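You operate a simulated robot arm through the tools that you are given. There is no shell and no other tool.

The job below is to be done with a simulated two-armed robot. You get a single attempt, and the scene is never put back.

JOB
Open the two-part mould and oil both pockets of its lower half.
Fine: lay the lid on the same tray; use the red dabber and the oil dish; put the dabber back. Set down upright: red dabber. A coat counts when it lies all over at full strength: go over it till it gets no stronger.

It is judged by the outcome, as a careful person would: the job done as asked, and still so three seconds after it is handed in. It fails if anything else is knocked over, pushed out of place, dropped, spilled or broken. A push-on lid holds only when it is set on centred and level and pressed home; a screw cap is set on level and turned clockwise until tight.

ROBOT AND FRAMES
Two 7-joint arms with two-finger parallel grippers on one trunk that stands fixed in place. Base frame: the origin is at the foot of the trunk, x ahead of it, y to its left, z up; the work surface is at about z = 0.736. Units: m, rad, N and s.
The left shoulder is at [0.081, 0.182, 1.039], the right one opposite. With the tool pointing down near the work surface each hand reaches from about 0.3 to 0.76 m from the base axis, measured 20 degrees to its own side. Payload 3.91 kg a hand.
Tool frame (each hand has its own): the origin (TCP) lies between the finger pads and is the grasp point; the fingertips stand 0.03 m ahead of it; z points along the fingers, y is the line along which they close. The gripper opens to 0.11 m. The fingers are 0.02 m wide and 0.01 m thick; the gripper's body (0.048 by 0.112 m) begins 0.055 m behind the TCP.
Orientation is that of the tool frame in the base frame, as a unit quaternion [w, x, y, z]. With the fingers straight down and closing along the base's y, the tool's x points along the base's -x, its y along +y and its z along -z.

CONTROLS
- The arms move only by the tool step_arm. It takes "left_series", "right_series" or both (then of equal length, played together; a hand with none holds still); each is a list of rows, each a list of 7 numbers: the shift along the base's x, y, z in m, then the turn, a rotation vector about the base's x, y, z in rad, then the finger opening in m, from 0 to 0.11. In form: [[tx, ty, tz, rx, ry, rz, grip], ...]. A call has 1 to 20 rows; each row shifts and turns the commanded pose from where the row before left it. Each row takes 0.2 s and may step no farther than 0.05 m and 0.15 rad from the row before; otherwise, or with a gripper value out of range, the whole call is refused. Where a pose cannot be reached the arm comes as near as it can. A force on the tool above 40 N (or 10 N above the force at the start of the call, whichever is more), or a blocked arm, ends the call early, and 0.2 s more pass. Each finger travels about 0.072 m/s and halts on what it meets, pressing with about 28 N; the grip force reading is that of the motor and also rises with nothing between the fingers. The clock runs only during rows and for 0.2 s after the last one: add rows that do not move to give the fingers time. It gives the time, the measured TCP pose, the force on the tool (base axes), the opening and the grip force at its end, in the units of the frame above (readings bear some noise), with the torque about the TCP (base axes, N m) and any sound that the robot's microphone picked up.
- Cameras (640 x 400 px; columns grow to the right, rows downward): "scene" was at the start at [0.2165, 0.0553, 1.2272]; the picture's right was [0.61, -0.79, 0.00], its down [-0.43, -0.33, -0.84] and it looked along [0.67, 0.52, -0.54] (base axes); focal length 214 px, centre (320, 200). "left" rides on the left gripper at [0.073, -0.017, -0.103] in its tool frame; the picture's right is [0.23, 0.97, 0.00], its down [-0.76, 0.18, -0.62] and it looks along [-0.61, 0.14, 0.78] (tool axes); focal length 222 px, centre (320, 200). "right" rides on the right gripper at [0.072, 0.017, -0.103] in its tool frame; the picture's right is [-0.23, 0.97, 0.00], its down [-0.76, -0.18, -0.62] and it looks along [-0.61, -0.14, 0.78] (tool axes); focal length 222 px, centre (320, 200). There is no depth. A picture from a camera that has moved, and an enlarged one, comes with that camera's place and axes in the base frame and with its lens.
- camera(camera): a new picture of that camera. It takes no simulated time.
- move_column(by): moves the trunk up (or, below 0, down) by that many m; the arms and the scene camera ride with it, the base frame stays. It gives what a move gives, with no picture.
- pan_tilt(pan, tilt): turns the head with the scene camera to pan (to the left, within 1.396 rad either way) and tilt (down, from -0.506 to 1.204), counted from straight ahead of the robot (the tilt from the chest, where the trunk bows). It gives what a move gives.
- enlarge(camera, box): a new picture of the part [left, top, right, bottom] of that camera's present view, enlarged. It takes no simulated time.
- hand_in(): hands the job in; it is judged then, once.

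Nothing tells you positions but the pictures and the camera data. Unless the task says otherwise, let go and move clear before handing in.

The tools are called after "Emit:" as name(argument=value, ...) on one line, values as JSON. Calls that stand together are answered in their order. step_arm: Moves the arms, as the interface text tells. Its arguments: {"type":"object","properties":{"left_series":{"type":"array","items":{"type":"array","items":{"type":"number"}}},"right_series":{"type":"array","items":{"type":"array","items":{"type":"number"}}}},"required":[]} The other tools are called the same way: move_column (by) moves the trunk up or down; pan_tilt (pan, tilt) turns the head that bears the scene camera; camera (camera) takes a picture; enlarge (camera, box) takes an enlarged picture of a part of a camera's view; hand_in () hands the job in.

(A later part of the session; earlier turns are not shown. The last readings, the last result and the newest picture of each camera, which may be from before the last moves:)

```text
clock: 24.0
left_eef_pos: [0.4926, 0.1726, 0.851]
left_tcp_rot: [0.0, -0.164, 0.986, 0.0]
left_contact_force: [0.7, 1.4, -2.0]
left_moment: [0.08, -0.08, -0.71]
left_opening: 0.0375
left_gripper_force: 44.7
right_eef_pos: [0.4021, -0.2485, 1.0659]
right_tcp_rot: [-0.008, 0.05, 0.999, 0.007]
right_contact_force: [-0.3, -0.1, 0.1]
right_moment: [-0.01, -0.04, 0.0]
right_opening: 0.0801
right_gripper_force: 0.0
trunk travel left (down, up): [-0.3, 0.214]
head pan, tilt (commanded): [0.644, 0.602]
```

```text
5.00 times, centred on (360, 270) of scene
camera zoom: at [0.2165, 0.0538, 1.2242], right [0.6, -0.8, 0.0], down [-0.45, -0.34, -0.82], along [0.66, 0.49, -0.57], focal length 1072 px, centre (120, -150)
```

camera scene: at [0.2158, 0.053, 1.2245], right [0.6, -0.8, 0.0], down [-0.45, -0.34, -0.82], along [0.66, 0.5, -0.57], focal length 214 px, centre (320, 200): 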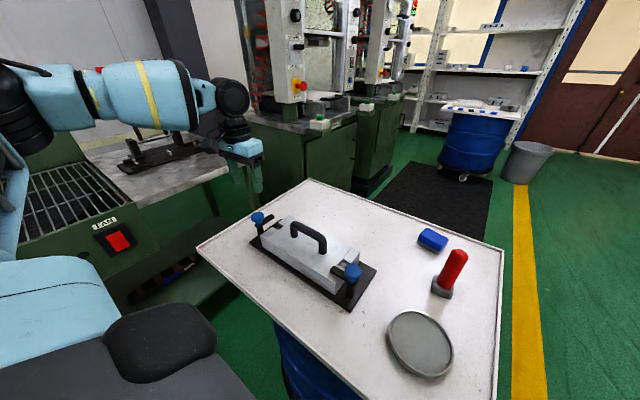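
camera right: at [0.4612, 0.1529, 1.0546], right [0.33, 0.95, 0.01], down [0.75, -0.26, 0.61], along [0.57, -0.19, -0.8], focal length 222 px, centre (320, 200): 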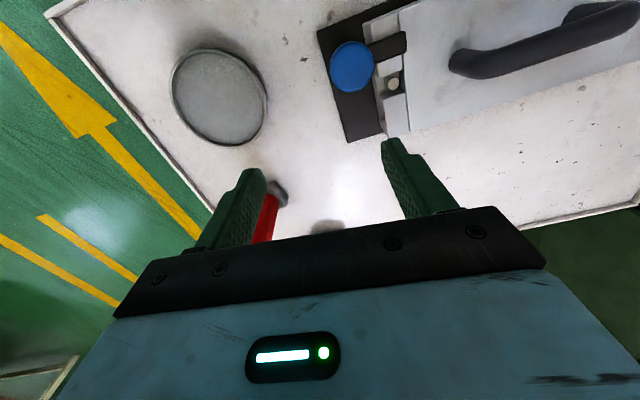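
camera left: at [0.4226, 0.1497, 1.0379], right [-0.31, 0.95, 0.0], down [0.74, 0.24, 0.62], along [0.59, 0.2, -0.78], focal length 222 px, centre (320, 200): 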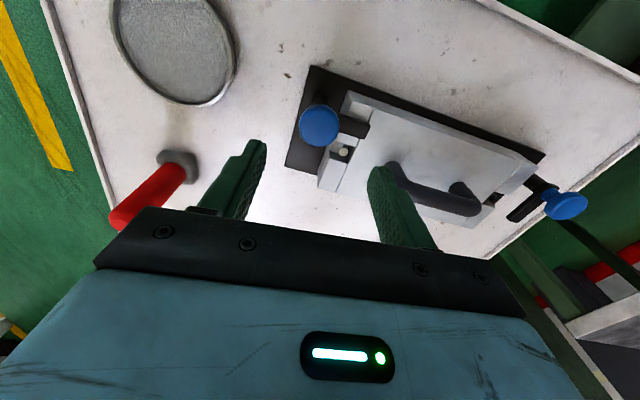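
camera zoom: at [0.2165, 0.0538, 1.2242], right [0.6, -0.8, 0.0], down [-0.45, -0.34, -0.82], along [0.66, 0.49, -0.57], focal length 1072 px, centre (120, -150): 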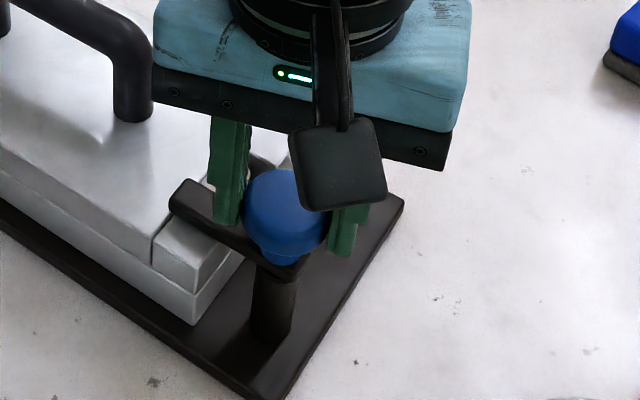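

Counter-clockwise is the stop here (0.71 N m), so this clamp opens clockwise. I'll release, pre-turn to yaw +0.8, re-grip and turn clockwise.

Emit:
step_arm(left_series=[[0, 0, 0, 0, 0, 0, 0.07], [0, 0, 0, 0, 0, 0, 0.07], [0, 0, 0, 0, 0, 0.12, 0.07], [0, 0, 0, 0, 0, 0.12, 0.07], [0, 0, 0, 0, 0, 0.12, 0.07], [0, 0, 0, 0, 0, 0.12, 0.07], [0, 0, 0, 0, 0, 0, 0.04], [0, 0, 0, 0, 0, 0, 0.02], [0, 0, 0, 0, 0, 0, 0.02], [0, 0, 0, 0, 0, -0.1, 0.02], [0, 0, 0, 0, 0, -0.1, 0.02], [0, 0, 0, 0, 0, -0.1, 0.02], [0, 0, 0, 0, 0, -0.1, 0.02]])

Emit:
enlarge(camera="scene", box=[310, 230, 410, 310])

```text
clock: 26.8
left_eef_pos: [0.491, 0.1723, 0.8522]
left_tcp_rot: [-0.001, -0.201, 0.98, 0.001]
left_contact_force: [-1.7, -7.5, -9.2]
left_moment: [-0.03, -0.38, -0.01]
left_opening: 0.037
left_gripper_force: 45.4
right_eef_pos: [0.4031, -0.2493, 1.0648]
right_tcp_rot: [-0.009, 0.049, 0.999, 0.006]
right_contact_force: [0.1, -0.6, 0.2]
right_moment: [0.01, -0.02, -0.03]
right_opening: 0.0797
right_gripper_force: 0.1
trunk travel left (down, up): [-0.3, 0.214]
head pan, tilt (commanded): [0.644, 0.602]
```

```text
5.00 times, centred on (360, 270) of scene
camera zoom: at [0.2168, 0.0532, 1.2242], right [0.6, -0.8, 0.0], down [-0.45, -0.34, -0.82], along [0.66, 0.49, -0.57], focal length 1072 px, centre (120, -150)
```

zoom: 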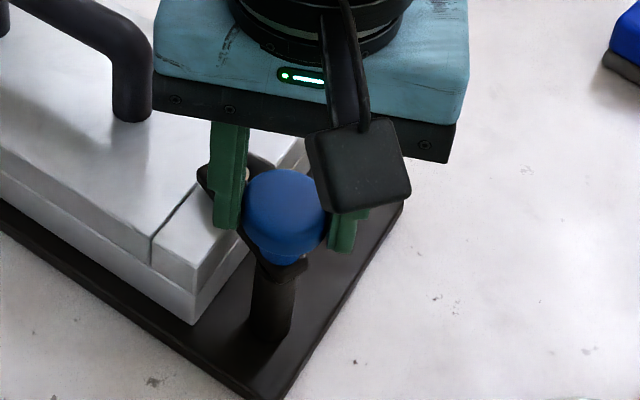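

The near clamp swings freely clockwise. I'll finish the quarter turn.

Emit:
step_arm(left_series=[[0, 0, 0, 0, 0, -0.1, 0.02], [0, 0, 0, 0, 0, -0.1, 0.02], [0, 0, 0, 0, 0, -0.1, 0.02], [0, 0, 0, 0, 0, -0.1, 0.02], [0, 0, 0, 0, 0, -0.1, 0.02], [0, 0, 0, 0, 0, -0.1, 0.02], [0, 0, 0, 0, 0, -0.1, 0.02], [0, 0, 0, 0, 0, -0.1, 0.02], [0, 0, 0, 0, 0, -0.1, 0.02], [0, 0, 0, 0, 0, -0.1, 0.02], [0, 0, 0, 0, 0, -0.1, 0.02], [0, 0, 0, 0, 0, -0.1, 0.02]])

Emit:
enlarge(camera="scene", box=[310, 230, 410, 310])

Emit:
camera(camera="left")

```text
clock: 29.4
left_eef_pos: [0.4949, 0.1723, 0.8509]
left_tcp_rot: [0.001, 0.384, 0.923, 0.0]
left_contact_force: [-1.6, 11.8, -6.3]
left_moment: [0.64, 0.23, 0.65]
left_opening: 0.0371
left_gripper_force: 45.3
right_eef_pos: [0.4026, -0.2465, 1.0665]
right_tcp_rot: [-0.009, 0.051, 0.999, 0.006]
right_contact_force: [0.0, 0.2, -0.7]
right_moment: [-0.03, 0.01, 0.02]
right_opening: 0.0797
right_gripper_force: 0.1
trunk travel left (down, up): [-0.3, 0.214]
head pan, tilt (commanded): [0.644, 0.602]
```

```text
5.00 times, centred on (360, 270) of scene
camera zoom: at [0.2166, 0.055, 1.2242], right [0.6, -0.8, 0.0], down [-0.45, -0.34, -0.82], along [0.66, 0.49, -0.57], focal length 1072 px, centre (120, -150)
```

zoom: 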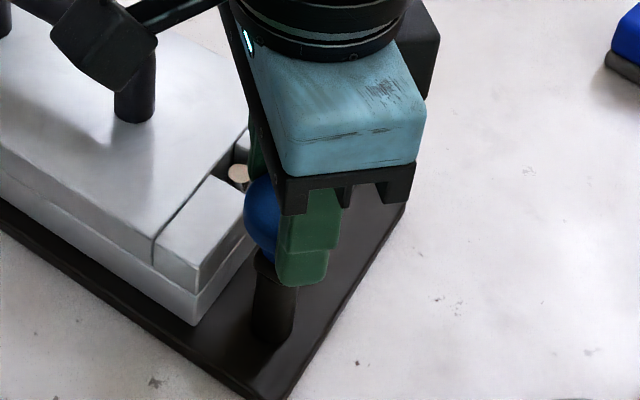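

```text
taken
camera left: at [0.4317, 0.2132, 0.9535], right [0.53, 0.85, 0.0], down [0.66, -0.42, 0.62], along [0.53, -0.33, -0.78], focal length 222 px, centre (320, 200)
```

left: 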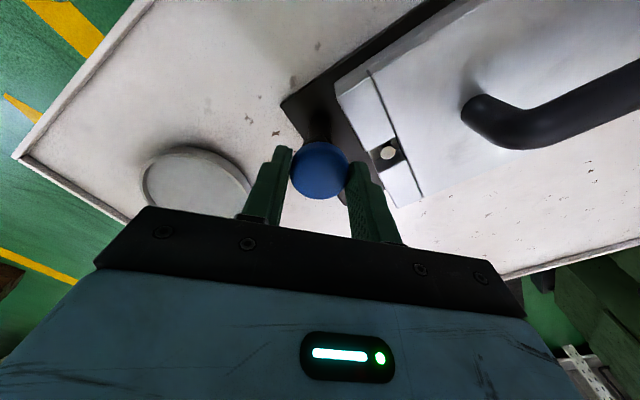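

Both clamps are open. I'll release, rise, and turn the hand so that its fingers can close across the lid's handle.

Emit:
step_arm(left_series=[[0, 0, 0, 0, 0, 0, 0.07], [0, 0, 0, 0, 0, 0, 0.07], [0, 0, 0.03, 0, 0, 0, 0.07], [0, 0, 0.04, 0, 0, 0, 0.07], [0, 0.02, 0.03, 0, 0, -0.1, 0.07], [0.005, 0.03, 0, 0, 0, -0.14, 0.07], [0.01, 0.03, 0, 0, 0, -0.14, 0.07], [0.01, 0.03, 0, 0, 0, -0.14, 0.07], [0.01, 0.03, 0, 0, 0, -0.14, 0.07], [0, 0.02, 0, 0, 0, -0.12, 0.07]])

Emit:
camera(camera="left")

Emit:
camera(camera="scene")

```text
clock: 31.6
left_eef_pos: [0.5279, 0.3308, 0.952]
left_tcp_rot: [0.0, 0.708, 0.706, 0.0]
left_contact_force: [0.7, -0.6, 0.1]
left_moment: [-0.01, -0.02, 0.01]
left_opening: 0.0699
left_gripper_force: 0.0
right_eef_pos: [0.4022, -0.2497, 1.0667]
right_tcp_rot: [-0.009, 0.049, 0.999, 0.007]
right_contact_force: [0.7, -0.1, 0.7]
right_moment: [0.0, 0.02, 0.01]
right_opening: 0.0799
right_gripper_force: 0.1
trunk travel left (down, up): [-0.3, 0.214]
head pan, tilt (commanded): [0.644, 0.602]
```

```text
taken
camera left: at [0.5128, 0.4049, 1.0545], right [0.97, 0.22, 0.0], down [0.18, -0.76, 0.62], along [0.14, -0.61, -0.78], focal length 222 px, centre (320, 200)
```

left: 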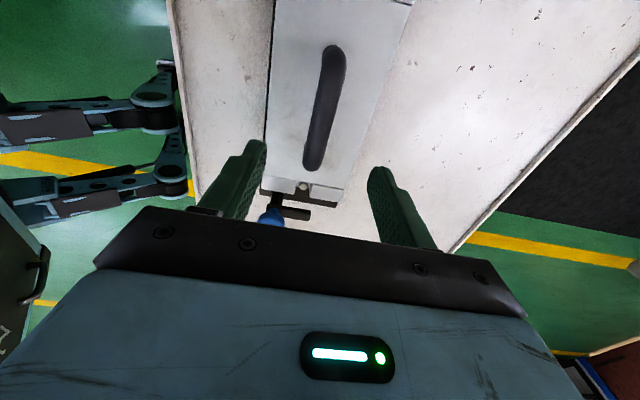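

```text
taken
camera scene: at [0.2163, 0.0539, 1.2243], right [0.6, -0.8, 0.0], down [-0.45, -0.34, -0.82], along [0.66, 0.49, -0.57], focal length 214 px, centre (320, 200)
```

scene: 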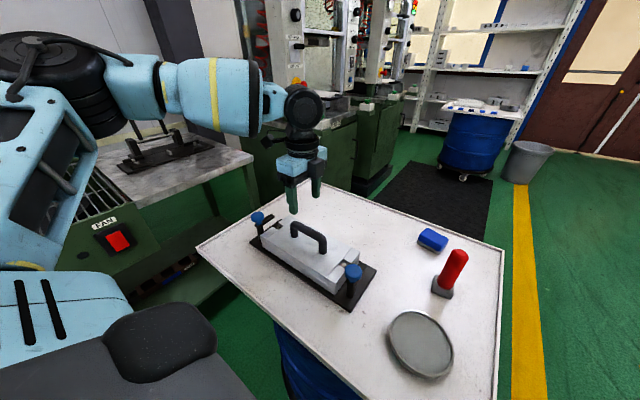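

The handle bar runs along y at x ≈ 0.5305, centred near y ≈ 0.333, z ≈ 0.838. I'll lower straddling it and close.

Emit:
step_arm(left_series=[[0.0025, 0.002, -0.03, 0, 0, 0, 0.07], [0, 0, -0.03, 0, 0, 0, 0.07], [0, 0, -0.03, 0, 0, 0, 0.07], [0, 0, -0.026, 0, 0, 0, 0.07], [0, 0, 0, 0, 0, 0, 0.04], [0, 0, 0, 0, 0, 0, 0.02]])

Emit:
camera(camera="left")

Emit:
enlarge(camera="scene", box=[240, 190, 400, 310])

```text
clock: 33.0
left_eef_pos: [0.5311, 0.334, 0.8377]
left_tcp_rot: [0.0, 0.707, 0.707, -0.001]
left_contact_force: [-4.2, -0.1, 0.8]
left_moment: [0.01, -0.04, -0.02]
left_opening: 0.0216
left_gripper_force: 27.8
right_eef_pos: [0.4012, -0.2477, 1.0668]
right_tcp_rot: [-0.008, 0.051, 0.999, 0.007]
right_contact_force: [0.9, 0.4, -0.6]
right_moment: [-0.04, -0.01, 0.0]
right_opening: 0.0802
right_gripper_force: 0.0
trunk travel left (down, up): [-0.3, 0.214]
head pan, tilt (commanded): [0.644, 0.602]
```

```text
taken
camera left: at [0.5152, 0.4069, 0.9399], right [0.97, 0.23, 0.0], down [0.18, -0.76, 0.62], along [0.14, -0.61, -0.78], focal length 222 px, centre (320, 200)
```

left: 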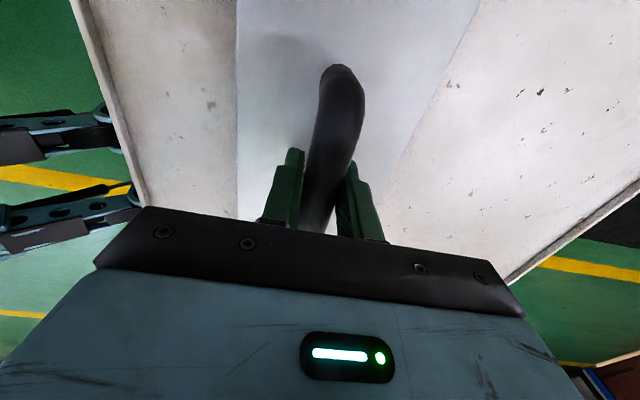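

```text
3.33 times, centred on (320, 250) of scene
camera zoom: at [0.216, 0.0537, 1.2244], right [0.6, -0.8, 0.0], down [-0.45, -0.34, -0.82], along [0.66, 0.49, -0.57], focal length 715 px, centre (320, 33)
```

zoom: 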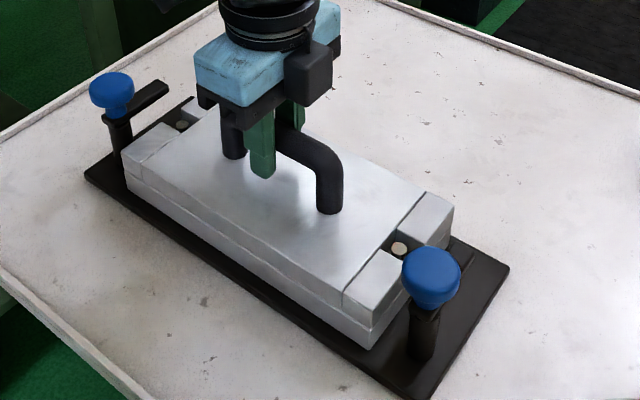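

The bar is gripped (0.0216 m). I'll firm the grip and lift a little, straight up, to check the lid comes off the pins.

Emit:
step_arm(left_series=[[0, 0, 0, 0, 0, 0, 0.01], [0, 0, 0, 0, 0, 0, 0.01], [0, 0, 0.005, 0, 0, 0, 0.01], [0, 0, 0.005, 0, 0, 0, 0.01], [0, 0, 0.01, 0, 0, 0, 0.01], [0, 0, 0.01, 0, 0, 0, 0.01]])

Emit:
enlarge(camera="scene", box=[240, 190, 400, 310])

```text
clock: 34.4
left_eef_pos: [0.531, 0.3333, 0.8653]
left_tcp_rot: [0.0, 0.707, 0.707, 0.0]
left_contact_force: [0.2, -0.6, -9.1]
left_moment: [0.04, 0.03, -0.04]
left_opening: 0.0215
left_gripper_force: 27.8
right_eef_pos: [0.4033, -0.2477, 1.0658]
right_tcp_rot: [-0.009, 0.05, 0.999, 0.007]
right_contact_force: [-1.0, 0.7, -0.6]
right_moment: [0.02, 0.01, -0.01]
right_opening: 0.08
right_gripper_force: 0.1
trunk travel left (down, up): [-0.3, 0.214]
head pan, tilt (commanded): [0.644, 0.602]
```

```text
3.33 times, centred on (320, 250) of scene
camera zoom: at [0.217, 0.054, 1.2242], right [0.6, -0.8, 0.0], down [-0.45, -0.34, -0.82], along [0.66, 0.49, -0.57], focal length 715 px, centre (320, 33)
```

zoom: 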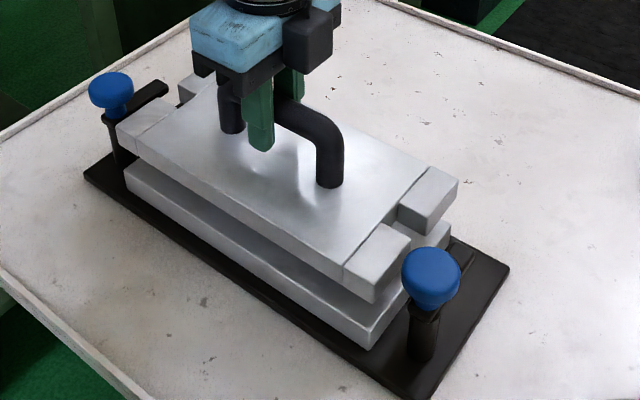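

The lid lifts clean and level (about 0.9 kg). I'll raise it well over the knobs and carry it straight back over the free part of the tray, to about (0.69, 0.315).

Emit:
step_arm(left_series=[[0, 0, 0.025, 0, 0, 0, 0.01], [0, 0, 0.025, 0, 0, 0, 0.01], [0, 0, 0.02, 0, 0, 0, 0.01], [0.02, 0, 0, 0, 0, 0, 0.01], [0.03, -0.004, 0, 0, 0, 0, 0.01], [0.03, -0.004, 0, 0, 0, 0, 0.01], [0.03, -0.004, 0, 0, 0, 0, 0.01], [0.03, -0.004, 0, 0, 0, 0, 0.01], [0.018, -0.002, 0, 0, 0, 0, 0.01]])

Emit:
camera(camera="scene")

Emit:
camera(camera="left")

```text
clock: 36.4
left_eef_pos: [0.6597, 0.3189, 0.9361]
left_tcp_rot: [-0.001, 0.707, 0.707, 0.0]
left_contact_force: [0.0, -0.2, -9.4]
left_moment: [0.07, 0.01, 0.01]
left_opening: 0.0212
left_gripper_force: 28.1
left hand out of reach, approached as far as the arm can: row 8, 9
right_eef_pos: [0.404, -0.2485, 1.0657]
right_tcp_rot: [-0.009, 0.051, 0.999, 0.006]
right_contact_force: [0.3, -1.0, -0.7]
right_moment: [0.01, 0.01, -0.01]
right_opening: 0.08
right_gripper_force: 0.1
trunk travel left (down, up): [-0.3, 0.214]
head pan, tilt (commanded): [0.644, 0.602]
```

```text
taken
camera scene: at [0.2171, 0.0539, 1.2242], right [0.6, -0.8, 0.0], down [-0.45, -0.34, -0.82], along [0.66, 0.49, -0.57], focal length 214 px, centre (320, 200)
```

scene: 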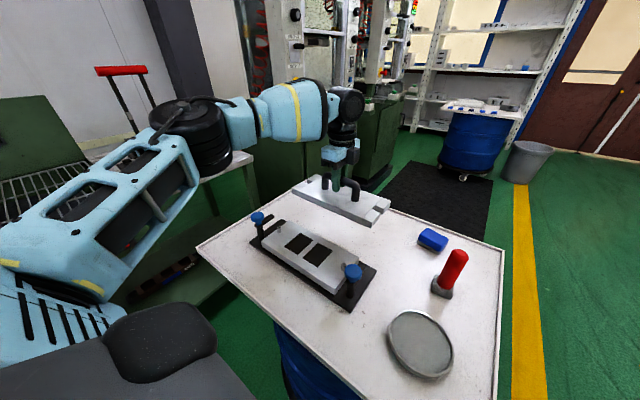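

```text
taken
camera left: at [0.645, 0.393, 1.0399], right [0.97, 0.23, 0.0], down [0.18, -0.76, 0.62], along [0.14, -0.61, -0.78], focal length 222 px, centre (320, 200)
```

left: 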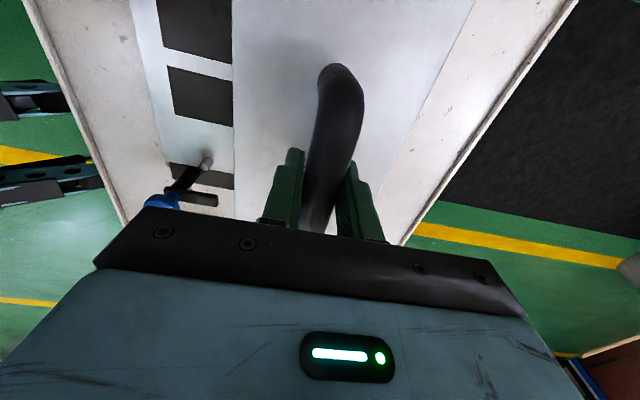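

The two dark pockets in the lower half are now visible. Reach is limited at this height, so I'll lower partway (lid still above the mould's lower half) so that the arm can extend farther.

Emit:
step_arm(left_series=[[0, 0, -0.02, 0, 0, 0, 0.01], [0, 0, -0.02, 0, 0, 0, 0.01], [0, 0, -0.015, 0, 0, 0, 0.01], [0, 0, 0, 0, 0, 0, 0.01]])

Emit:
camera(camera="left")

Emit:
enlarge(camera="scene", box=[240, 170, 400, 310])

```text
clock: 37.4
left_eef_pos: [0.6597, 0.3205, 0.8812]
left_tcp_rot: [-0.001, 0.708, 0.707, -0.001]
left_contact_force: [-0.4, -0.4, -9.7]
left_moment: [0.03, -0.02, -0.03]
left_opening: 0.0217
left_gripper_force: 28.6
right_eef_pos: [0.4033, -0.2488, 1.0654]
right_tcp_rot: [-0.008, 0.049, 0.999, 0.006]
right_contact_force: [-0.5, -0.1, -0.2]
right_moment: [0.03, 0.0, -0.04]
right_opening: 0.0801
right_gripper_force: 0.0
trunk travel left (down, up): [-0.3, 0.214]
head pan, tilt (commanded): [0.644, 0.602]
```

```text
taken
camera left: at [0.6444, 0.3948, 0.9841], right [0.97, 0.23, 0.0], down [0.18, -0.76, 0.62], along [0.14, -0.61, -0.78], focal length 222 px, centre (320, 200)
```

left: 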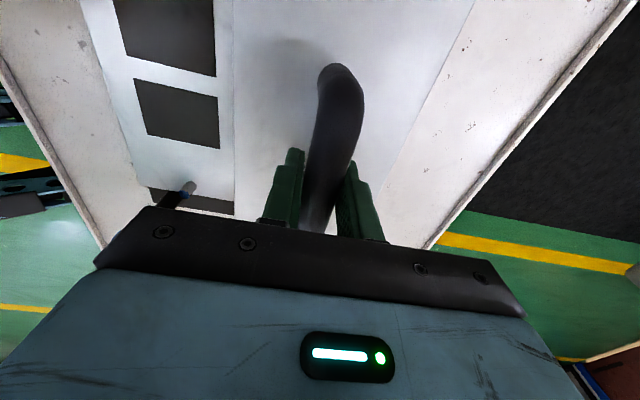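

```text
2.86 times, centred on (320, 240) of scene
camera zoom: at [0.2172, 0.0541, 1.2241], right [0.6, -0.8, 0.0], down [-0.45, -0.34, -0.82], along [0.66, 0.49, -0.57], focal length 613 px, centre (320, 86)
```

zoom: 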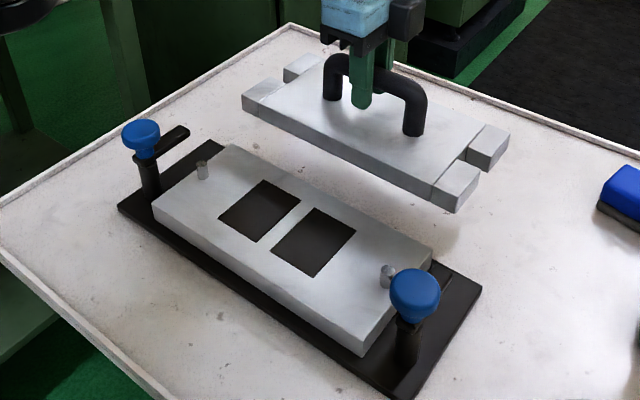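

The lid hangs level. Now extend farther back before lowering.

Emit:
step_arm(left_series=[[0.015, 0, 0, 0, 0, 0, 0.01], [0.015, 0, 0, 0, 0, 0, 0.01], [0, 0, 0, 0, 0, 0, 0.01]])

```text
clock: 38.2
left_eef_pos: [0.6709, 0.3231, 0.8799]
left_tcp_rot: [0.0, 0.708, 0.706, 0.0]
left_contact_force: [0.2, -0.1, -10.0]
left_moment: [0.03, 0.0, 0.0]
left_opening: 0.0217
left_gripper_force: 27.7
left hand out of reach, approached as far as the arm can: row 1, 2
right_eef_pos: [0.4032, -0.2484, 1.0655]
right_tcp_rot: [-0.01, 0.05, 0.999, 0.007]
right_contact_force: [-0.6, -0.2, -0.2]
right_moment: [0.0, -0.01, 0.02]
right_opening: 0.0798
right_gripper_force: 0.1
trunk travel left (down, up): [-0.3, 0.214]
head pan, tilt (commanded): [0.644, 0.602]
```

I'll go down and outward together, since reach grows as the hand lowers; the lid's near edge is already past the base plate.

Emit:
step_arm(left_series=[[0, -0.003, -0.015, 0, 0, 0, 0.01], [0.006, -0.003, -0.012, 0, 0, 0, 0.01], [0.008, -0.003, -0.01, 0, 0, 0, 0.01], [0.008, -0.003, 0, 0, 0, 0, 0.01], [0, 0, 0, 0, 0, 0, 0.01]])

Emit:
enlarge(camera="scene", box=[240, 170, 400, 310])

```text
clock: 39.4
left_eef_pos: [0.6715, 0.3203, 0.859]
left_tcp_rot: [0.0, 0.708, 0.707, 0.0]
left_contact_force: [0.1, 0.5, -10.2]
left_moment: [0.02, 0.0, 0.02]
left_opening: 0.0214
left_gripper_force: 28.1
left hand out of reach, approached as far as the arm can: row 2, 3, 4
right_eef_pos: [0.4034, -0.2486, 1.0662]
right_tcp_rot: [-0.009, 0.049, 0.999, 0.006]
right_contact_force: [-0.6, 1.0, 0.1]
right_moment: [0.0, -0.02, 0.02]
right_opening: 0.08
right_gripper_force: 0.0
trunk travel left (down, up): [-0.3, 0.214]
head pan, tilt (commanded): [0.644, 0.602]
```

```text
2.86 times, centred on (320, 240) of scene
camera zoom: at [0.2173, 0.0541, 1.2241], right [0.6, -0.8, 0.0], down [-0.45, -0.34, -0.82], along [0.66, 0.49, -0.57], focal length 613 px, centre (320, 86)
```

zoom: 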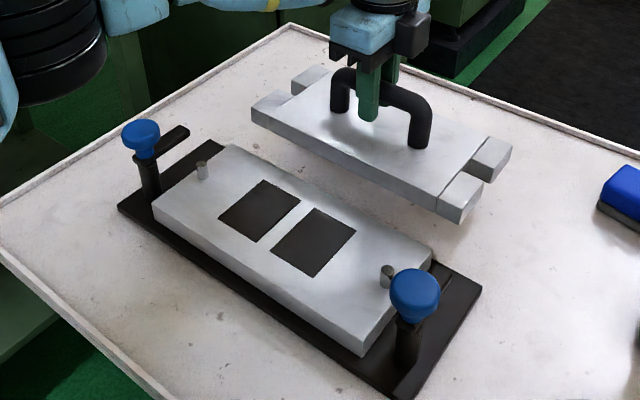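

Reach is still tight; raising the trunk brings the shoulder level with the wrist and should extend it. I'll raise the column 0.1 m with the lid in hand.

Emit:
move_column(by=0.1)

Emit:
camera(camera="scene")

```text
clock: 40.7
left_eef_pos: [0.67, 0.3217, 1.0247]
left_tcp_rot: [0.039, 0.705, 0.707, 0.039]
left_contact_force: [-0.4, 0.3, -9.6]
left_moment: [0.05, 0.07, -0.02]
left_opening: 0.0215
left_gripper_force: 28.3
right_eef_pos: [0.4032, -0.2473, 1.1596]
right_tcp_rot: [-0.01, 0.05, 0.999, 0.007]
right_contact_force: [-0.2, 0.7, -0.1]
right_moment: [0.0, 0.01, 0.0]
right_opening: 0.08
right_gripper_force: 0.1
trunk travel left (down, up): [-0.4, 0.114]
head pan, tilt (commanded): [0.644, 0.602]
```

```text
taken
camera scene: at [0.1868, 0.0542, 1.3286], right [0.6, -0.8, 0.0], down [-0.45, -0.34, -0.82], along [0.66, 0.49, -0.57], focal length 214 px, centre (320, 200)
```

scene: 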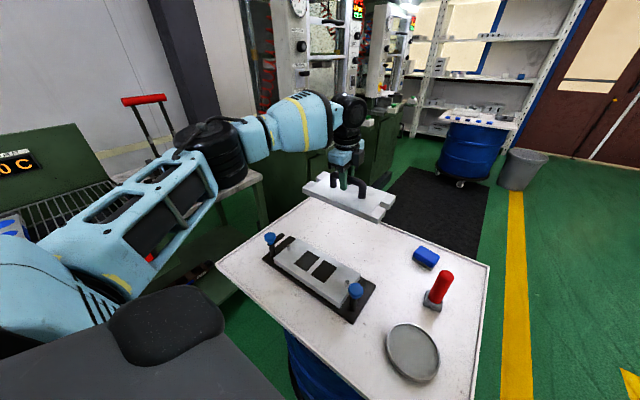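

Raising leans the trunk back, which is the wrong way (and it tilted the lid slightly). I'll level the lid, pull it in a little and bring the column back down.

Emit:
step_arm(left_series=[[-0.02, -0.01, 0, 0, 0.04, 0, 0.01], [-0.02, -0.01, 0, 0, 0.04, 0, 0.01], [-0.015, -0.01, 0, 0, 0.03, 0, 0.01], [0, 0, 0, 0, 0, 0, 0.01]])

```text
clock: 41.7
left_eef_pos: [0.615, 0.292, 1.0269]
left_tcp_rot: [0.002, 0.706, 0.708, 0.001]
left_contact_force: [-0.4, -0.8, -10.3]
left_moment: [0.07, -0.05, 0.01]
left_opening: 0.0216
left_gripper_force: 28.6
right_eef_pos: [0.4033, -0.2472, 1.1599]
right_tcp_rot: [-0.009, 0.049, 0.999, 0.006]
right_contact_force: [0.1, -0.6, 0.7]
right_moment: [0.01, 0.01, -0.01]
right_opening: 0.0801
right_gripper_force: 0.1
trunk travel left (down, up): [-0.4, 0.114]
head pan, tilt (commanded): [0.644, 0.602]
```

Emit:
step_arm(left_series=[[0, 0.01, 0.02, 0, 0, 0, 0.01], [0, 0.01, 0.02, 0, 0, 0, 0.01], [0, 0, 0, 0, 0, 0, 0.01]])

Emit:
move_column(by=-0.06)

Emit:
camera(camera="scene")

```text
clock: 42.5
left_eef_pos: [0.6147, 0.3126, 1.0653]
left_tcp_rot: [0.001, 0.707, 0.708, 0.001]
left_contact_force: [-0.1, 0.1, -9.4]
left_moment: [0.03, -0.01, 0.01]
left_opening: 0.0216
left_gripper_force: 28.4
right_eef_pos: [0.4038, -0.2478, 1.1607]
right_tcp_rot: [-0.009, 0.05, 0.999, 0.007]
right_contact_force: [-0.1, -0.2, -0.3]
right_moment: [-0.04, 0.0, 0.01]
right_opening: 0.0796
right_gripper_force: 0.1
trunk travel left (down, up): [-0.4, 0.114]
head pan, tilt (commanded): [0.644, 0.602]
```

```text
clock: 43.5
left_eef_pos: [0.6169, 0.3111, 1.0078]
left_tcp_rot: [0.002, 0.707, 0.708, 0.0]
left_contact_force: [-0.1, -0.1, -9.2]
left_moment: [0.03, 0.0, 0.02]
left_opening: 0.0215
left_gripper_force: 28.5
right_eef_pos: [0.4011, -0.2478, 1.1006]
right_tcp_rot: [-0.008, 0.05, 0.999, 0.006]
right_contact_force: [-0.7, 0.8, 0.4]
right_moment: [0.02, 0.01, 0.02]
right_opening: 0.0799
right_gripper_force: 0.1
trunk travel left (down, up): [-0.34, 0.174]
head pan, tilt (commanded): [0.644, 0.602]
```

```text
taken
camera scene: at [0.2064, 0.0541, 1.2642], right [0.6, -0.8, 0.0], down [-0.45, -0.34, -0.82], along [0.66, 0.49, -0.57], focal length 214 px, centre (320, 200)
```

scene: 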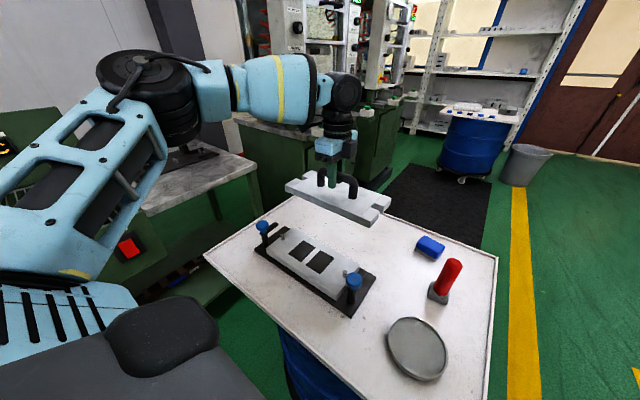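

Column motion just shifts the hand in height now. I'll bring the column back to its original height and aim to place the lid at about (0.687, 0.26), where there's enough reach and clear tray.

Emit:
move_column(by=-0.04)

Emit:
step_arm(left_series=[[0.02, -0.02, -0.01, 0, 0, 0, 0.01], [0.02, -0.02, -0.01, 0, 0, 0, 0.01], [0.005, -0.01, -0.02, 0, 0, 0, 0.01], [0, 0, -0.03, 0, 0, 0, 0.01], [0, 0, -0.02, 0, 0, 0, 0.01], [0, 0, 0, 0, 0, 0, 0.01]])

Emit:
enlarge(camera="scene", box=[240, 170, 480, 310])

```text
clock: 44.4
left_eef_pos: [0.6166, 0.3115, 0.9665]
left_tcp_rot: [0.002, 0.707, 0.708, 0.002]
left_contact_force: [0.4, -0.3, -9.1]
left_moment: [0.04, -0.05, -0.03]
left_opening: 0.0215
left_gripper_force: 28.1
right_eef_pos: [0.4026, -0.2484, 1.0607]
right_tcp_rot: [-0.009, 0.05, 0.999, 0.006]
right_contact_force: [-0.4, 0.1, 0.1]
right_moment: [0.02, 0.01, 0.01]
right_opening: 0.0801
right_gripper_force: 0.0
trunk travel left (down, up): [-0.3, 0.214]
head pan, tilt (commanded): [0.644, 0.602]
```

```text
clock: 45.8
left_eef_pos: [0.6479, 0.2824, 0.8879]
left_tcp_rot: [0.001, 0.706, 0.708, 0.001]
left_contact_force: [-2.1, -0.1, -9.8]
left_moment: [0.01, 0.01, 0.01]
left_opening: 0.0215
left_gripper_force: 27.8
left hand out of reach, approached as far as the arm can: row 2, 3
right_eef_pos: [0.4029, -0.2473, 1.0613]
right_tcp_rot: [-0.008, 0.049, 0.999, 0.006]
right_contact_force: [0.3, 0.2, 0.1]
right_moment: [0.03, 0.0, -0.02]
right_opening: 0.0799
right_gripper_force: 0.0
trunk travel left (down, up): [-0.3, 0.214]
head pan, tilt (commanded): [0.644, 0.602]
```

```text
2.67 times, centred on (360, 240) of scene
camera zoom: at [0.2174, 0.0543, 1.2241], right [0.6, -0.8, 0.0], down [-0.45, -0.34, -0.82], along [0.66, 0.49, -0.57], focal length 572 px, centre (213, 93)
```

zoom: 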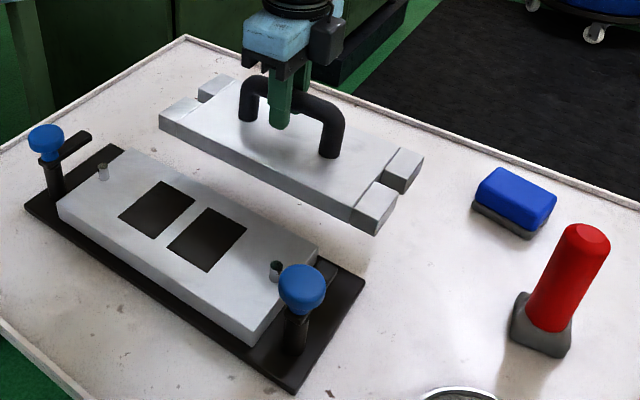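

I'll try extending outward again now that the hand is lower.

Emit:
step_arm(left_series=[[0.01, 0, 0, 0, 0, 0, 0.01], [0.01, 0, 0, 0, 0, 0, 0.01], [0.01, 0, 0, 0, 0, 0, 0.01], [0, 0, 0, 0, 0, 0, 0.01]])

```text
clock: 46.8
left_eef_pos: [0.6566, 0.2871, 0.8897]
left_tcp_rot: [0.002, 0.706, 0.708, 0.001]
left_contact_force: [-0.2, 0.3, -10.0]
left_moment: [0.03, -0.04, -0.02]
left_opening: 0.0218
left_gripper_force: 28.2
left hand out of reach, approached as far as the arm can: row 1, 2, 3
right_eef_pos: [0.4032, -0.2477, 1.0609]
right_tcp_rot: [-0.008, 0.05, 0.999, 0.007]
right_contact_force: [0.4, 0.5, 0.5]
right_moment: [0.01, -0.01, 0.02]
right_opening: 0.0797
right_gripper_force: 0.2
trunk travel left (down, up): [-0.3, 0.214]
head pan, tilt (commanded): [0.644, 0.602]
```

The limit seems to come from a wrist joint rather than pure distance. I'll test turning the lid a little in the air to see whether reach improves.

Emit:
step_arm(left_series=[[-0.01, 0, 0, 0, 0, 0.1, 0.01], [0, 0.0, 0, 0, 0, 0.1, 0.01], [0, 0, 0, 0, 0, 0.1, 0.01], [0.01, 0, 0, 0, 0, 0, 0.01], [0.01, 0, 0, 0, 0, 0, 0.01], [0.01, 0, 0, 0, 0, 0, 0.01], [0.01, 0, 0, 0, 0, 0, 0.01], [0, 0, 0, 0, 0, 0, 0.01]])

```text
clock: 48.6
left_eef_pos: [0.6559, 0.2891, 0.8915]
left_tcp_rot: [0.002, 0.592, 0.806, 0.001]
left_contact_force: [-0.3, -0.3, -10.8]
left_moment: [0.07, -0.01, 0.02]
left_opening: 0.0216
left_gripper_force: 28.1
left hand out of reach, approached as far as the arm can: row 5, 6, 7
right_eef_pos: [0.404, -0.2474, 1.0609]
right_tcp_rot: [-0.009, 0.049, 0.999, 0.006]
right_contact_force: [-0.4, -0.2, 0.2]
right_moment: [-0.02, -0.02, 0.01]
right_opening: 0.0802
right_gripper_force: 0.0
trunk travel left (down, up): [-0.3, 0.214]
head pan, tilt (commanded): [0.644, 0.602]
```

Turning makes no difference, but earlier data show more reach at larger y. I'll square the lid up again and carry it to y ≈ 0.39, then extend.

Emit:
step_arm(left_series=[[-0.005, 0.02, 0, 0, 0, -0.1, 0.01], [0, 0.03, 0, 0, 0, -0.1, 0.01], [0, 0.03, 0, 0, 0, -0.1, 0.01], [0, 0.025, 0, 0, 0, 0, 0.01], [0.01, 0, 0, 0, 0, 0, 0.01], [0.01, 0, 0, 0, 0, 0, 0.01], [0.01, 0, 0, 0, 0, 0, 0.01], [0.008, 0, 0, 0, 0, 0, 0.01], [0, 0, 0, 0, 0, 0, 0.01]])

Emit:
camera(camera="scene")

```text
clock: 50.6
left_eef_pos: [0.6816, 0.39, 0.8914]
left_tcp_rot: [0.003, 0.71, 0.704, 0.005]
left_contact_force: [0.2, 0.2, -10.8]
left_moment: [0.01, -0.01, -0.01]
left_opening: 0.0214
left_gripper_force: 27.7
left hand out of reach, approached as far as the arm can: row 7, 8
right_eef_pos: [0.4029, -0.2468, 1.0602]
right_tcp_rot: [-0.009, 0.049, 0.999, 0.007]
right_contact_force: [-0.4, -0.5, -0.2]
right_moment: [0.02, -0.02, -0.02]
right_opening: 0.08
right_gripper_force: 0.1
trunk travel left (down, up): [-0.3, 0.214]
head pan, tilt (commanded): [0.644, 0.602]
```

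```text
taken
camera scene: at [0.2175, 0.0542, 1.224], right [0.6, -0.8, 0.0], down [-0.45, -0.34, -0.82], along [0.66, 0.49, -0.57], focal length 214 px, centre (320, 200)
```

scene: 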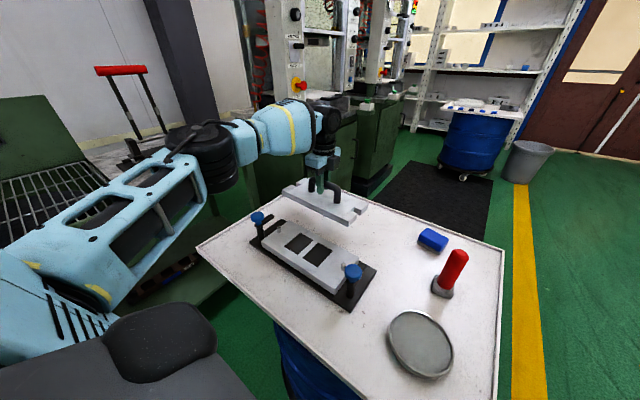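

Now at (0.682, 0.39), clear of the base plate. I'll lower toward the tray, watching for contact.

Emit:
step_arm(left_series=[[0, 0, -0.02, 0, 0, 0, 0.01], [0.003, 0, -0.02, 0, 0, 0, 0.01], [0.003, 0, -0.015, 0, 0, 0, 0.01], [0, 0, 0, 0, 0, 0, 0.01]])

Emit:
enlarge(camera="scene", box=[240, 170, 400, 310])

Emit:
camera(camera="left")

```text
clock: 51.6
left_eef_pos: [0.685, 0.3911, 0.8438]
left_tcp_rot: [0.003, 0.706, 0.708, 0.001]
left_contact_force: [-0.2, 0.5, -10.2]
left_moment: [0.05, -0.04, 0.01]
left_opening: 0.0218
left_gripper_force: 28.2
left hand out of reach, approached as far as the arm can: row 3
right_eef_pos: [0.4023, -0.2484, 1.062]
right_tcp_rot: [-0.009, 0.05, 0.999, 0.006]
right_contact_force: [-0.5, 0.8, 0.2]
right_moment: [-0.01, -0.02, 0.02]
right_opening: 0.0801
right_gripper_force: 0.1
trunk travel left (down, up): [-0.3, 0.214]
head pan, tilt (commanded): [0.644, 0.602]
```

```text
2.86 times, centred on (320, 240) of scene
camera zoom: at [0.2175, 0.0543, 1.224], right [0.6, -0.8, 0.0], down [-0.45, -0.34, -0.82], along [0.66, 0.49, -0.57], focal length 613 px, centre (320, 86)
```

zoom: 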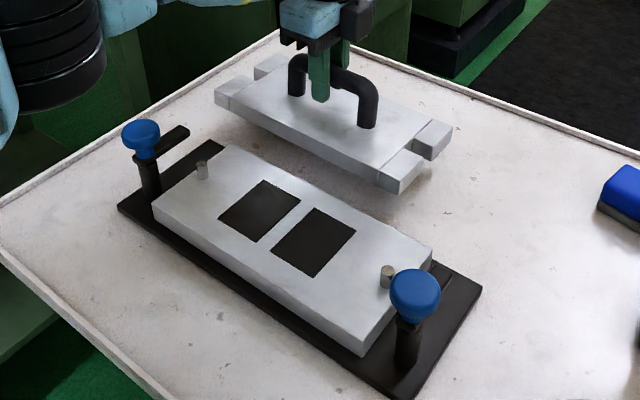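

```text
taken
camera left: at [0.6688, 0.4653, 0.9465], right [0.97, 0.23, 0.0], down [0.18, -0.76, 0.62], along [0.15, -0.61, -0.78], focal length 222 px, centre (320, 200)
```

left: 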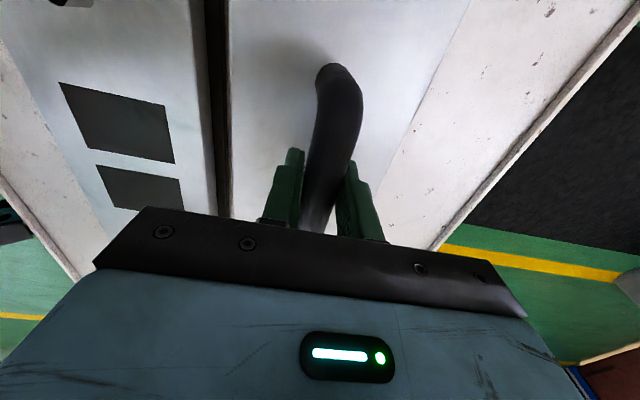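

The gap to the base plate is about 15 mm. I'll lower slowly until the tray takes the lid's weight.

Emit:
step_arm(left_series=[[0, 0, -0.012, 0, 0, 0, 0.01], [0, 0, -0.008, 0, 0, 0, 0.01], [0, 0, -0.004, 0, 0, 0, 0.01], [0, 0, -0.004, 0, 0, 0, 0.01], [0, 0, 0, 0, 0, 0, 0.01]])

```text
clock: 52.8
left_eef_pos: [0.6839, 0.3931, 0.8166]
left_tcp_rot: [0.002, 0.706, 0.708, 0.001]
left_contact_force: [-0.7, -0.3, -9.5]
left_moment: [0.06, -0.03, -0.01]
left_opening: 0.0216
left_gripper_force: 28.0
right_eef_pos: [0.4024, -0.248, 1.0601]
right_tcp_rot: [-0.008, 0.049, 0.999, 0.006]
right_contact_force: [0.3, -0.4, 0.4]
right_moment: [-0.02, 0.02, -0.05]
right_opening: 0.08
right_gripper_force: 0.0
trunk travel left (down, up): [-0.3, 0.214]
head pan, tilt (commanded): [0.644, 0.602]
```

Emit:
step_arm(left_series=[[0, 0, -0.003, 0, 0, 0, 0.01], [0, 0, -0.003, 0, 0, 0, 0.01], [0, 0, 0, 0, 0, 0, 0.01]])

Emit:
enlarge(camera="scene", box=[280, 170, 380, 250])

```text
clock: 53.6
left_eef_pos: [0.6841, 0.393, 0.8096]
left_tcp_rot: [0.002, 0.706, 0.708, 0.001]
left_contact_force: [-0.6, 0.6, -9.8]
left_moment: [0.04, -0.06, 0.01]
left_opening: 0.0215
left_gripper_force: 28.2
right_eef_pos: [0.4032, -0.2475, 1.0602]
right_tcp_rot: [-0.009, 0.05, 0.999, 0.006]
right_contact_force: [0.4, -0.5, -1.0]
right_moment: [0.02, 0.0, 0.02]
right_opening: 0.0801
right_gripper_force: 0.2
trunk travel left (down, up): [-0.3, 0.214]
head pan, tilt (commanded): [0.644, 0.602]
```

```text
5.00 times, centred on (330, 210) of scene
camera zoom: at [0.2172, 0.0541, 1.2241], right [0.6, -0.8, 0.0], down [-0.45, -0.34, -0.82], along [0.66, 0.49, -0.57], focal length 1072 px, centre (270, 150)
```

zoom: 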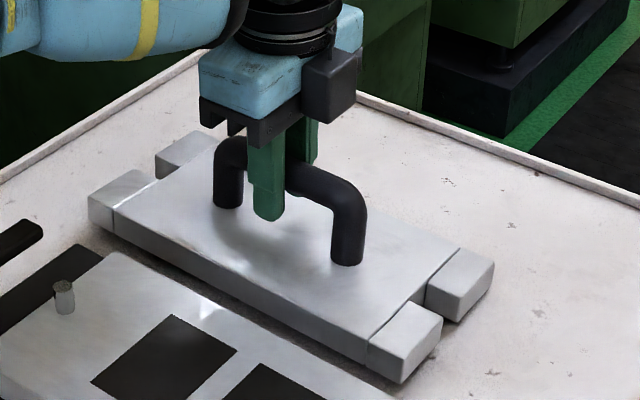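

Nearly down; a few more millimetres.

Emit:
step_arm(left_series=[[0, 0, -0.002, 0, 0, 0, 0.01], [0, 0, -0.002, 0, 0, 0, 0.01], [0, 0, 0, 0, 0, 0, 0.01]])

```text
clock: 54.4
left_eef_pos: [0.6829, 0.3938, 0.8056]
left_tcp_rot: [0.003, 0.707, 0.708, 0.002]
left_contact_force: [-1.1, -0.4, -6.1]
left_moment: [-0.47, -0.16, -0.16]
left_opening: 0.0214
left_gripper_force: 27.8
right_eef_pos: [0.4013, -0.2474, 1.0609]
right_tcp_rot: [-0.008, 0.05, 0.999, 0.007]
right_contact_force: [0.4, -0.6, 0.2]
right_moment: [-0.04, -0.02, -0.02]
right_opening: 0.0798
right_gripper_force: 0.0
trunk travel left (down, up): [-0.3, 0.214]
head pan, tilt (commanded): [0.644, 0.602]
```

Emit:
step_arm(left_series=[[0, 0, -0.0015, 0, 0, 0, 0.01], [0, 0, -0.001, 0, 0, 0, 0.01], [0, 0, 0, 0, 0, 0, 0.01]])

```text
clock: 55.2
left_eef_pos: [0.6836, 0.393, 0.8046]
left_tcp_rot: [0.002, 0.706, 0.708, 0.003]
left_contact_force: [1.1, 5.0, 3.2]
left_moment: [0.15, 0.0, -0.06]
left_opening: 0.0219
left_gripper_force: 28.1
right_eef_pos: [0.4019, -0.2482, 1.0626]
right_tcp_rot: [-0.008, 0.05, 0.999, 0.006]
right_contact_force: [-1.1, 0.2, -0.6]
right_moment: [0.02, 0.02, 0.01]
right_opening: 0.0802
right_gripper_force: 0.1
trunk travel left (down, up): [-0.3, 0.214]
head pan, tilt (commanded): [0.644, 0.602]
```

The tray now carries the lid. I'll open the fingers and rise.

Emit:
step_arm(left_series=[[0, 0, 0, 0, 0, 0, 0.03], [0, 0, 0, 0, 0, 0, 0.05], [0, 0, 0, 0, 0, 0, 0.05], [0, 0, 0.02, 0, 0, 0, 0.05], [0, 0, 0.03, 0, 0, 0, 0.05], [0, 0, 0.04, 0, 0, 0, 0.05], [-0.02, 0, 0.03, 0, 0, 0, 0.05], [-0.03, 0, 0.01, 0, 0, 0, 0.05]])

Emit:
camera(camera="scene")

Emit:
camera(camera="left")

```text
clock: 57.0
left_eef_pos: [0.6313, 0.3928, 0.9345]
left_tcp_rot: [0.002, 0.706, 0.708, 0.002]
left_contact_force: [0.3, -0.4, -0.2]
left_moment: [-0.02, -0.03, -0.02]
left_opening: 0.0499
left_gripper_force: 0.1
right_eef_pos: [0.4018, -0.2485, 1.0611]
right_tcp_rot: [-0.009, 0.049, 0.999, 0.007]
right_contact_force: [-0.3, -0.7, -0.7]
right_moment: [-0.01, -0.01, -0.02]
right_opening: 0.0802
right_gripper_force: 0.1
trunk travel left (down, up): [-0.3, 0.214]
head pan, tilt (commanded): [0.644, 0.602]
```

```text
taken
camera scene: at [0.2159, 0.0538, 1.2244], right [0.6, -0.8, 0.0], down [-0.45, -0.34, -0.82], along [0.66, 0.49, -0.57], focal length 214 px, centre (320, 200)
```

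scene: 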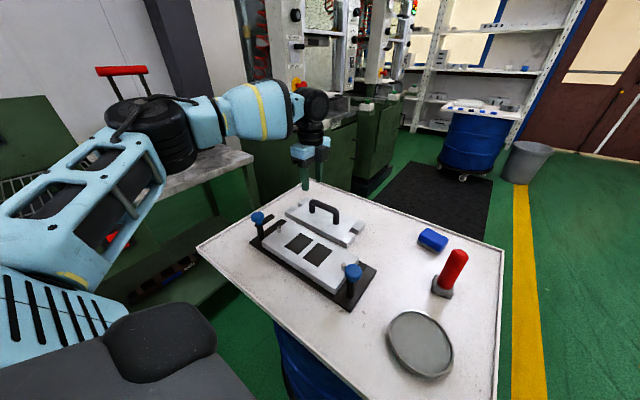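

```text
taken
camera left: at [0.6153, 0.4666, 1.0365], right [0.97, 0.23, 0.0], down [0.18, -0.76, 0.62], along [0.15, -0.61, -0.78], focal length 222 px, centre (320, 200)
```

left: 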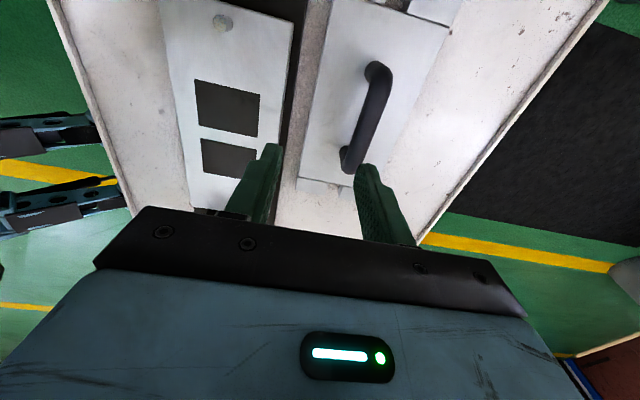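

The lid lies flat on the tray. Before fetching the dabber, I'll look closer at the pockets, dish and dabber.

Emit:
enlarge(camera="left", box=[150, 0, 310, 210])

Emit:
enlarge(camera="scene", box=[260, 210, 380, 310])

Emit:
enlarge(camera="scene", box=[380, 220, 500, 390])

```text
1.90 times, centred on (230, 105) of left
camera zoom: at [0.6153, 0.4666, 1.0365], right [0.97, 0.23, 0.0], down [0.18, -0.76, 0.62], along [0.15, -0.61, -0.78], focal length 423 px, centre (491, 381)
```

zoom: 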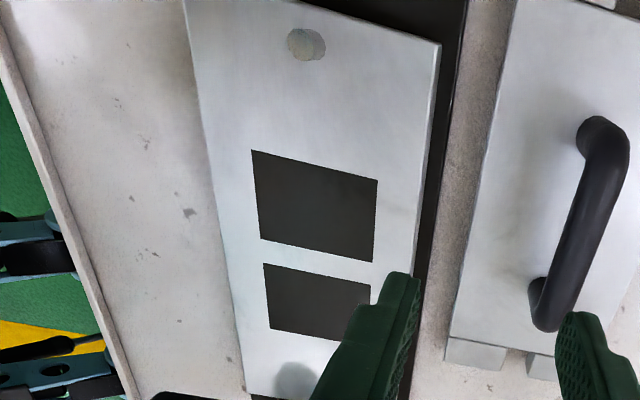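

```text
4.00 times, centred on (320, 260) of scene
camera zoom: at [0.2159, 0.0538, 1.2244], right [0.6, -0.8, 0.0], down [-0.45, -0.34, -0.82], along [0.66, 0.49, -0.57], focal length 858 px, centre (320, -40)
```

zoom: 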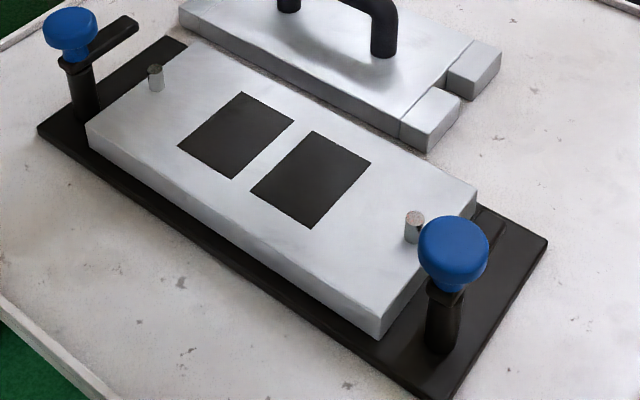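

```text
2.35 times, centred on (440, 305) of scene
camera zoom: at [0.2159, 0.0538, 1.2244], right [0.6, -0.8, 0.0], down [-0.45, -0.34, -0.82], along [0.66, 0.49, -0.57], focal length 505 px, centre (38, -47)
```

zoom: 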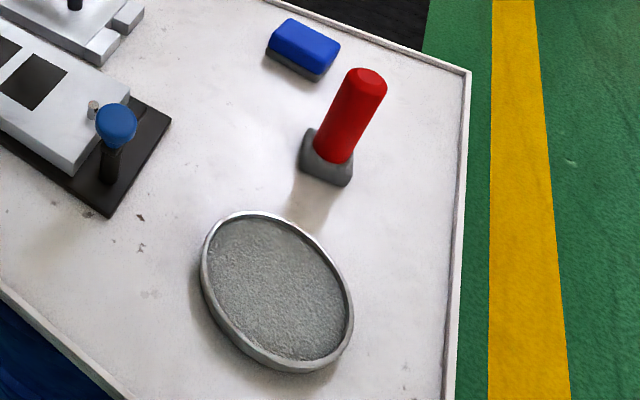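

Pockets are about x 0.498–0.567, y 0.270–0.321 and y 0.337–0.388 (top at z ≈ 0.769). The dabber pad (about 4 cm square) stands near (0.645, 0.0). I'll test whether the left hand can reach over the dish and dabber, with the right hand moved farther aside.

Emit:
step_arm(left_series=[[-0.025, -0.03, 0.01, 0, 0, 0.15, 0.07], [-0.025, -0.03, 0.01, 0, 0, 0.15, 0.07], [-0.025, -0.03, 0.01, 0, 0, 0.15, 0.07], [-0.025, -0.04, 0.01, 0, 0, 0.15, 0.07], [-0.02, -0.04, 0.01, 0, 0, 0.15, 0.07], [0, -0.045, 0, 0, 0, 0.15, 0.07], [0, -0.045, 0, 0, 0, 0.15, 0.07], [0, -0.045, 0, 0, 0, 0.15, 0.07], [0, -0.045, 0, 0, 0, 0.15, 0.07], [0, -0.04, 0, 0, 0, 0.15, 0.07]], right_series=[[0, -0.02, 0, 0, 0, 0, 0.08], [0, -0.02, 0, 0, 0, 0, 0.08], [0, -0.02, 0, 0, 0, 0, 0.08], [0, -0.02, 0, 0, 0, 0, 0.08], [0, 0, 0, 0, 0, 0, 0.08], [0, 0, 0, 0, 0, 0, 0.08], [0, 0, 0, 0, 0, 0, 0.08], [0, 0, 0, 0, 0, 0, 0.08], [0, 0, 0, 0, 0, 0, 0.08], [0, 0, 0, 0, 0, 0, 0.08]])

Emit:
camera(camera="scene")

Emit:
camera(camera="left")

```text
clock: 59.2
left_eef_pos: [0.4995, 0.1643, 0.9809]
left_tcp_rot: [0.001, 0.032, 0.999, 0.003]
left_contact_force: [-0.2, 0.1, -0.1]
left_moment: [-0.04, 0.0, -0.01]
left_opening: 0.07
left_gripper_force: 0.0
left hand out of reach, approached as far as the arm can: row 7, 8, 9, 10
right_eef_pos: [0.3997, -0.3286, 1.0605]
right_tcp_rot: [-0.008, 0.05, 0.999, 0.006]
right_contact_force: [-0.4, 0.3, 0.5]
right_moment: [0.0, -0.01, -0.01]
right_opening: 0.0798
right_gripper_force: 0.1
trunk travel left (down, up): [-0.3, 0.214]
head pan, tilt (commanded): [0.644, 0.602]
```

```text
taken
camera scene: at [0.2156, 0.0546, 1.2244], right [0.6, -0.8, 0.0], down [-0.45, -0.34, -0.82], along [0.66, 0.49, -0.57], focal length 214 px, centre (320, 200)
```

scene: 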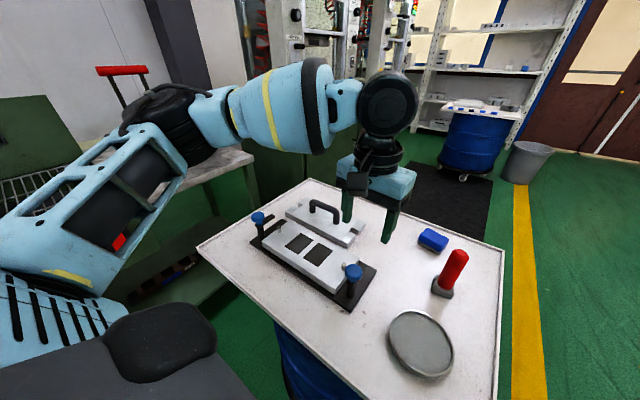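

```text
taken
camera left: at [0.4275, 0.1526, 1.0836], right [-0.16, 0.99, 0.0], down [0.77, 0.12, 0.63], along [0.62, 0.1, -0.78], focal length 222 px, centre (320, 200)
```

left: 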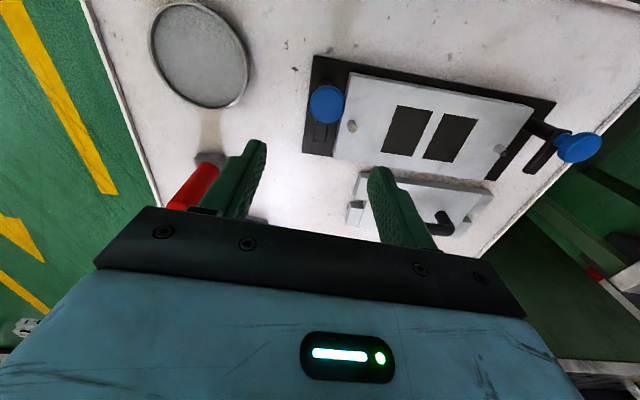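

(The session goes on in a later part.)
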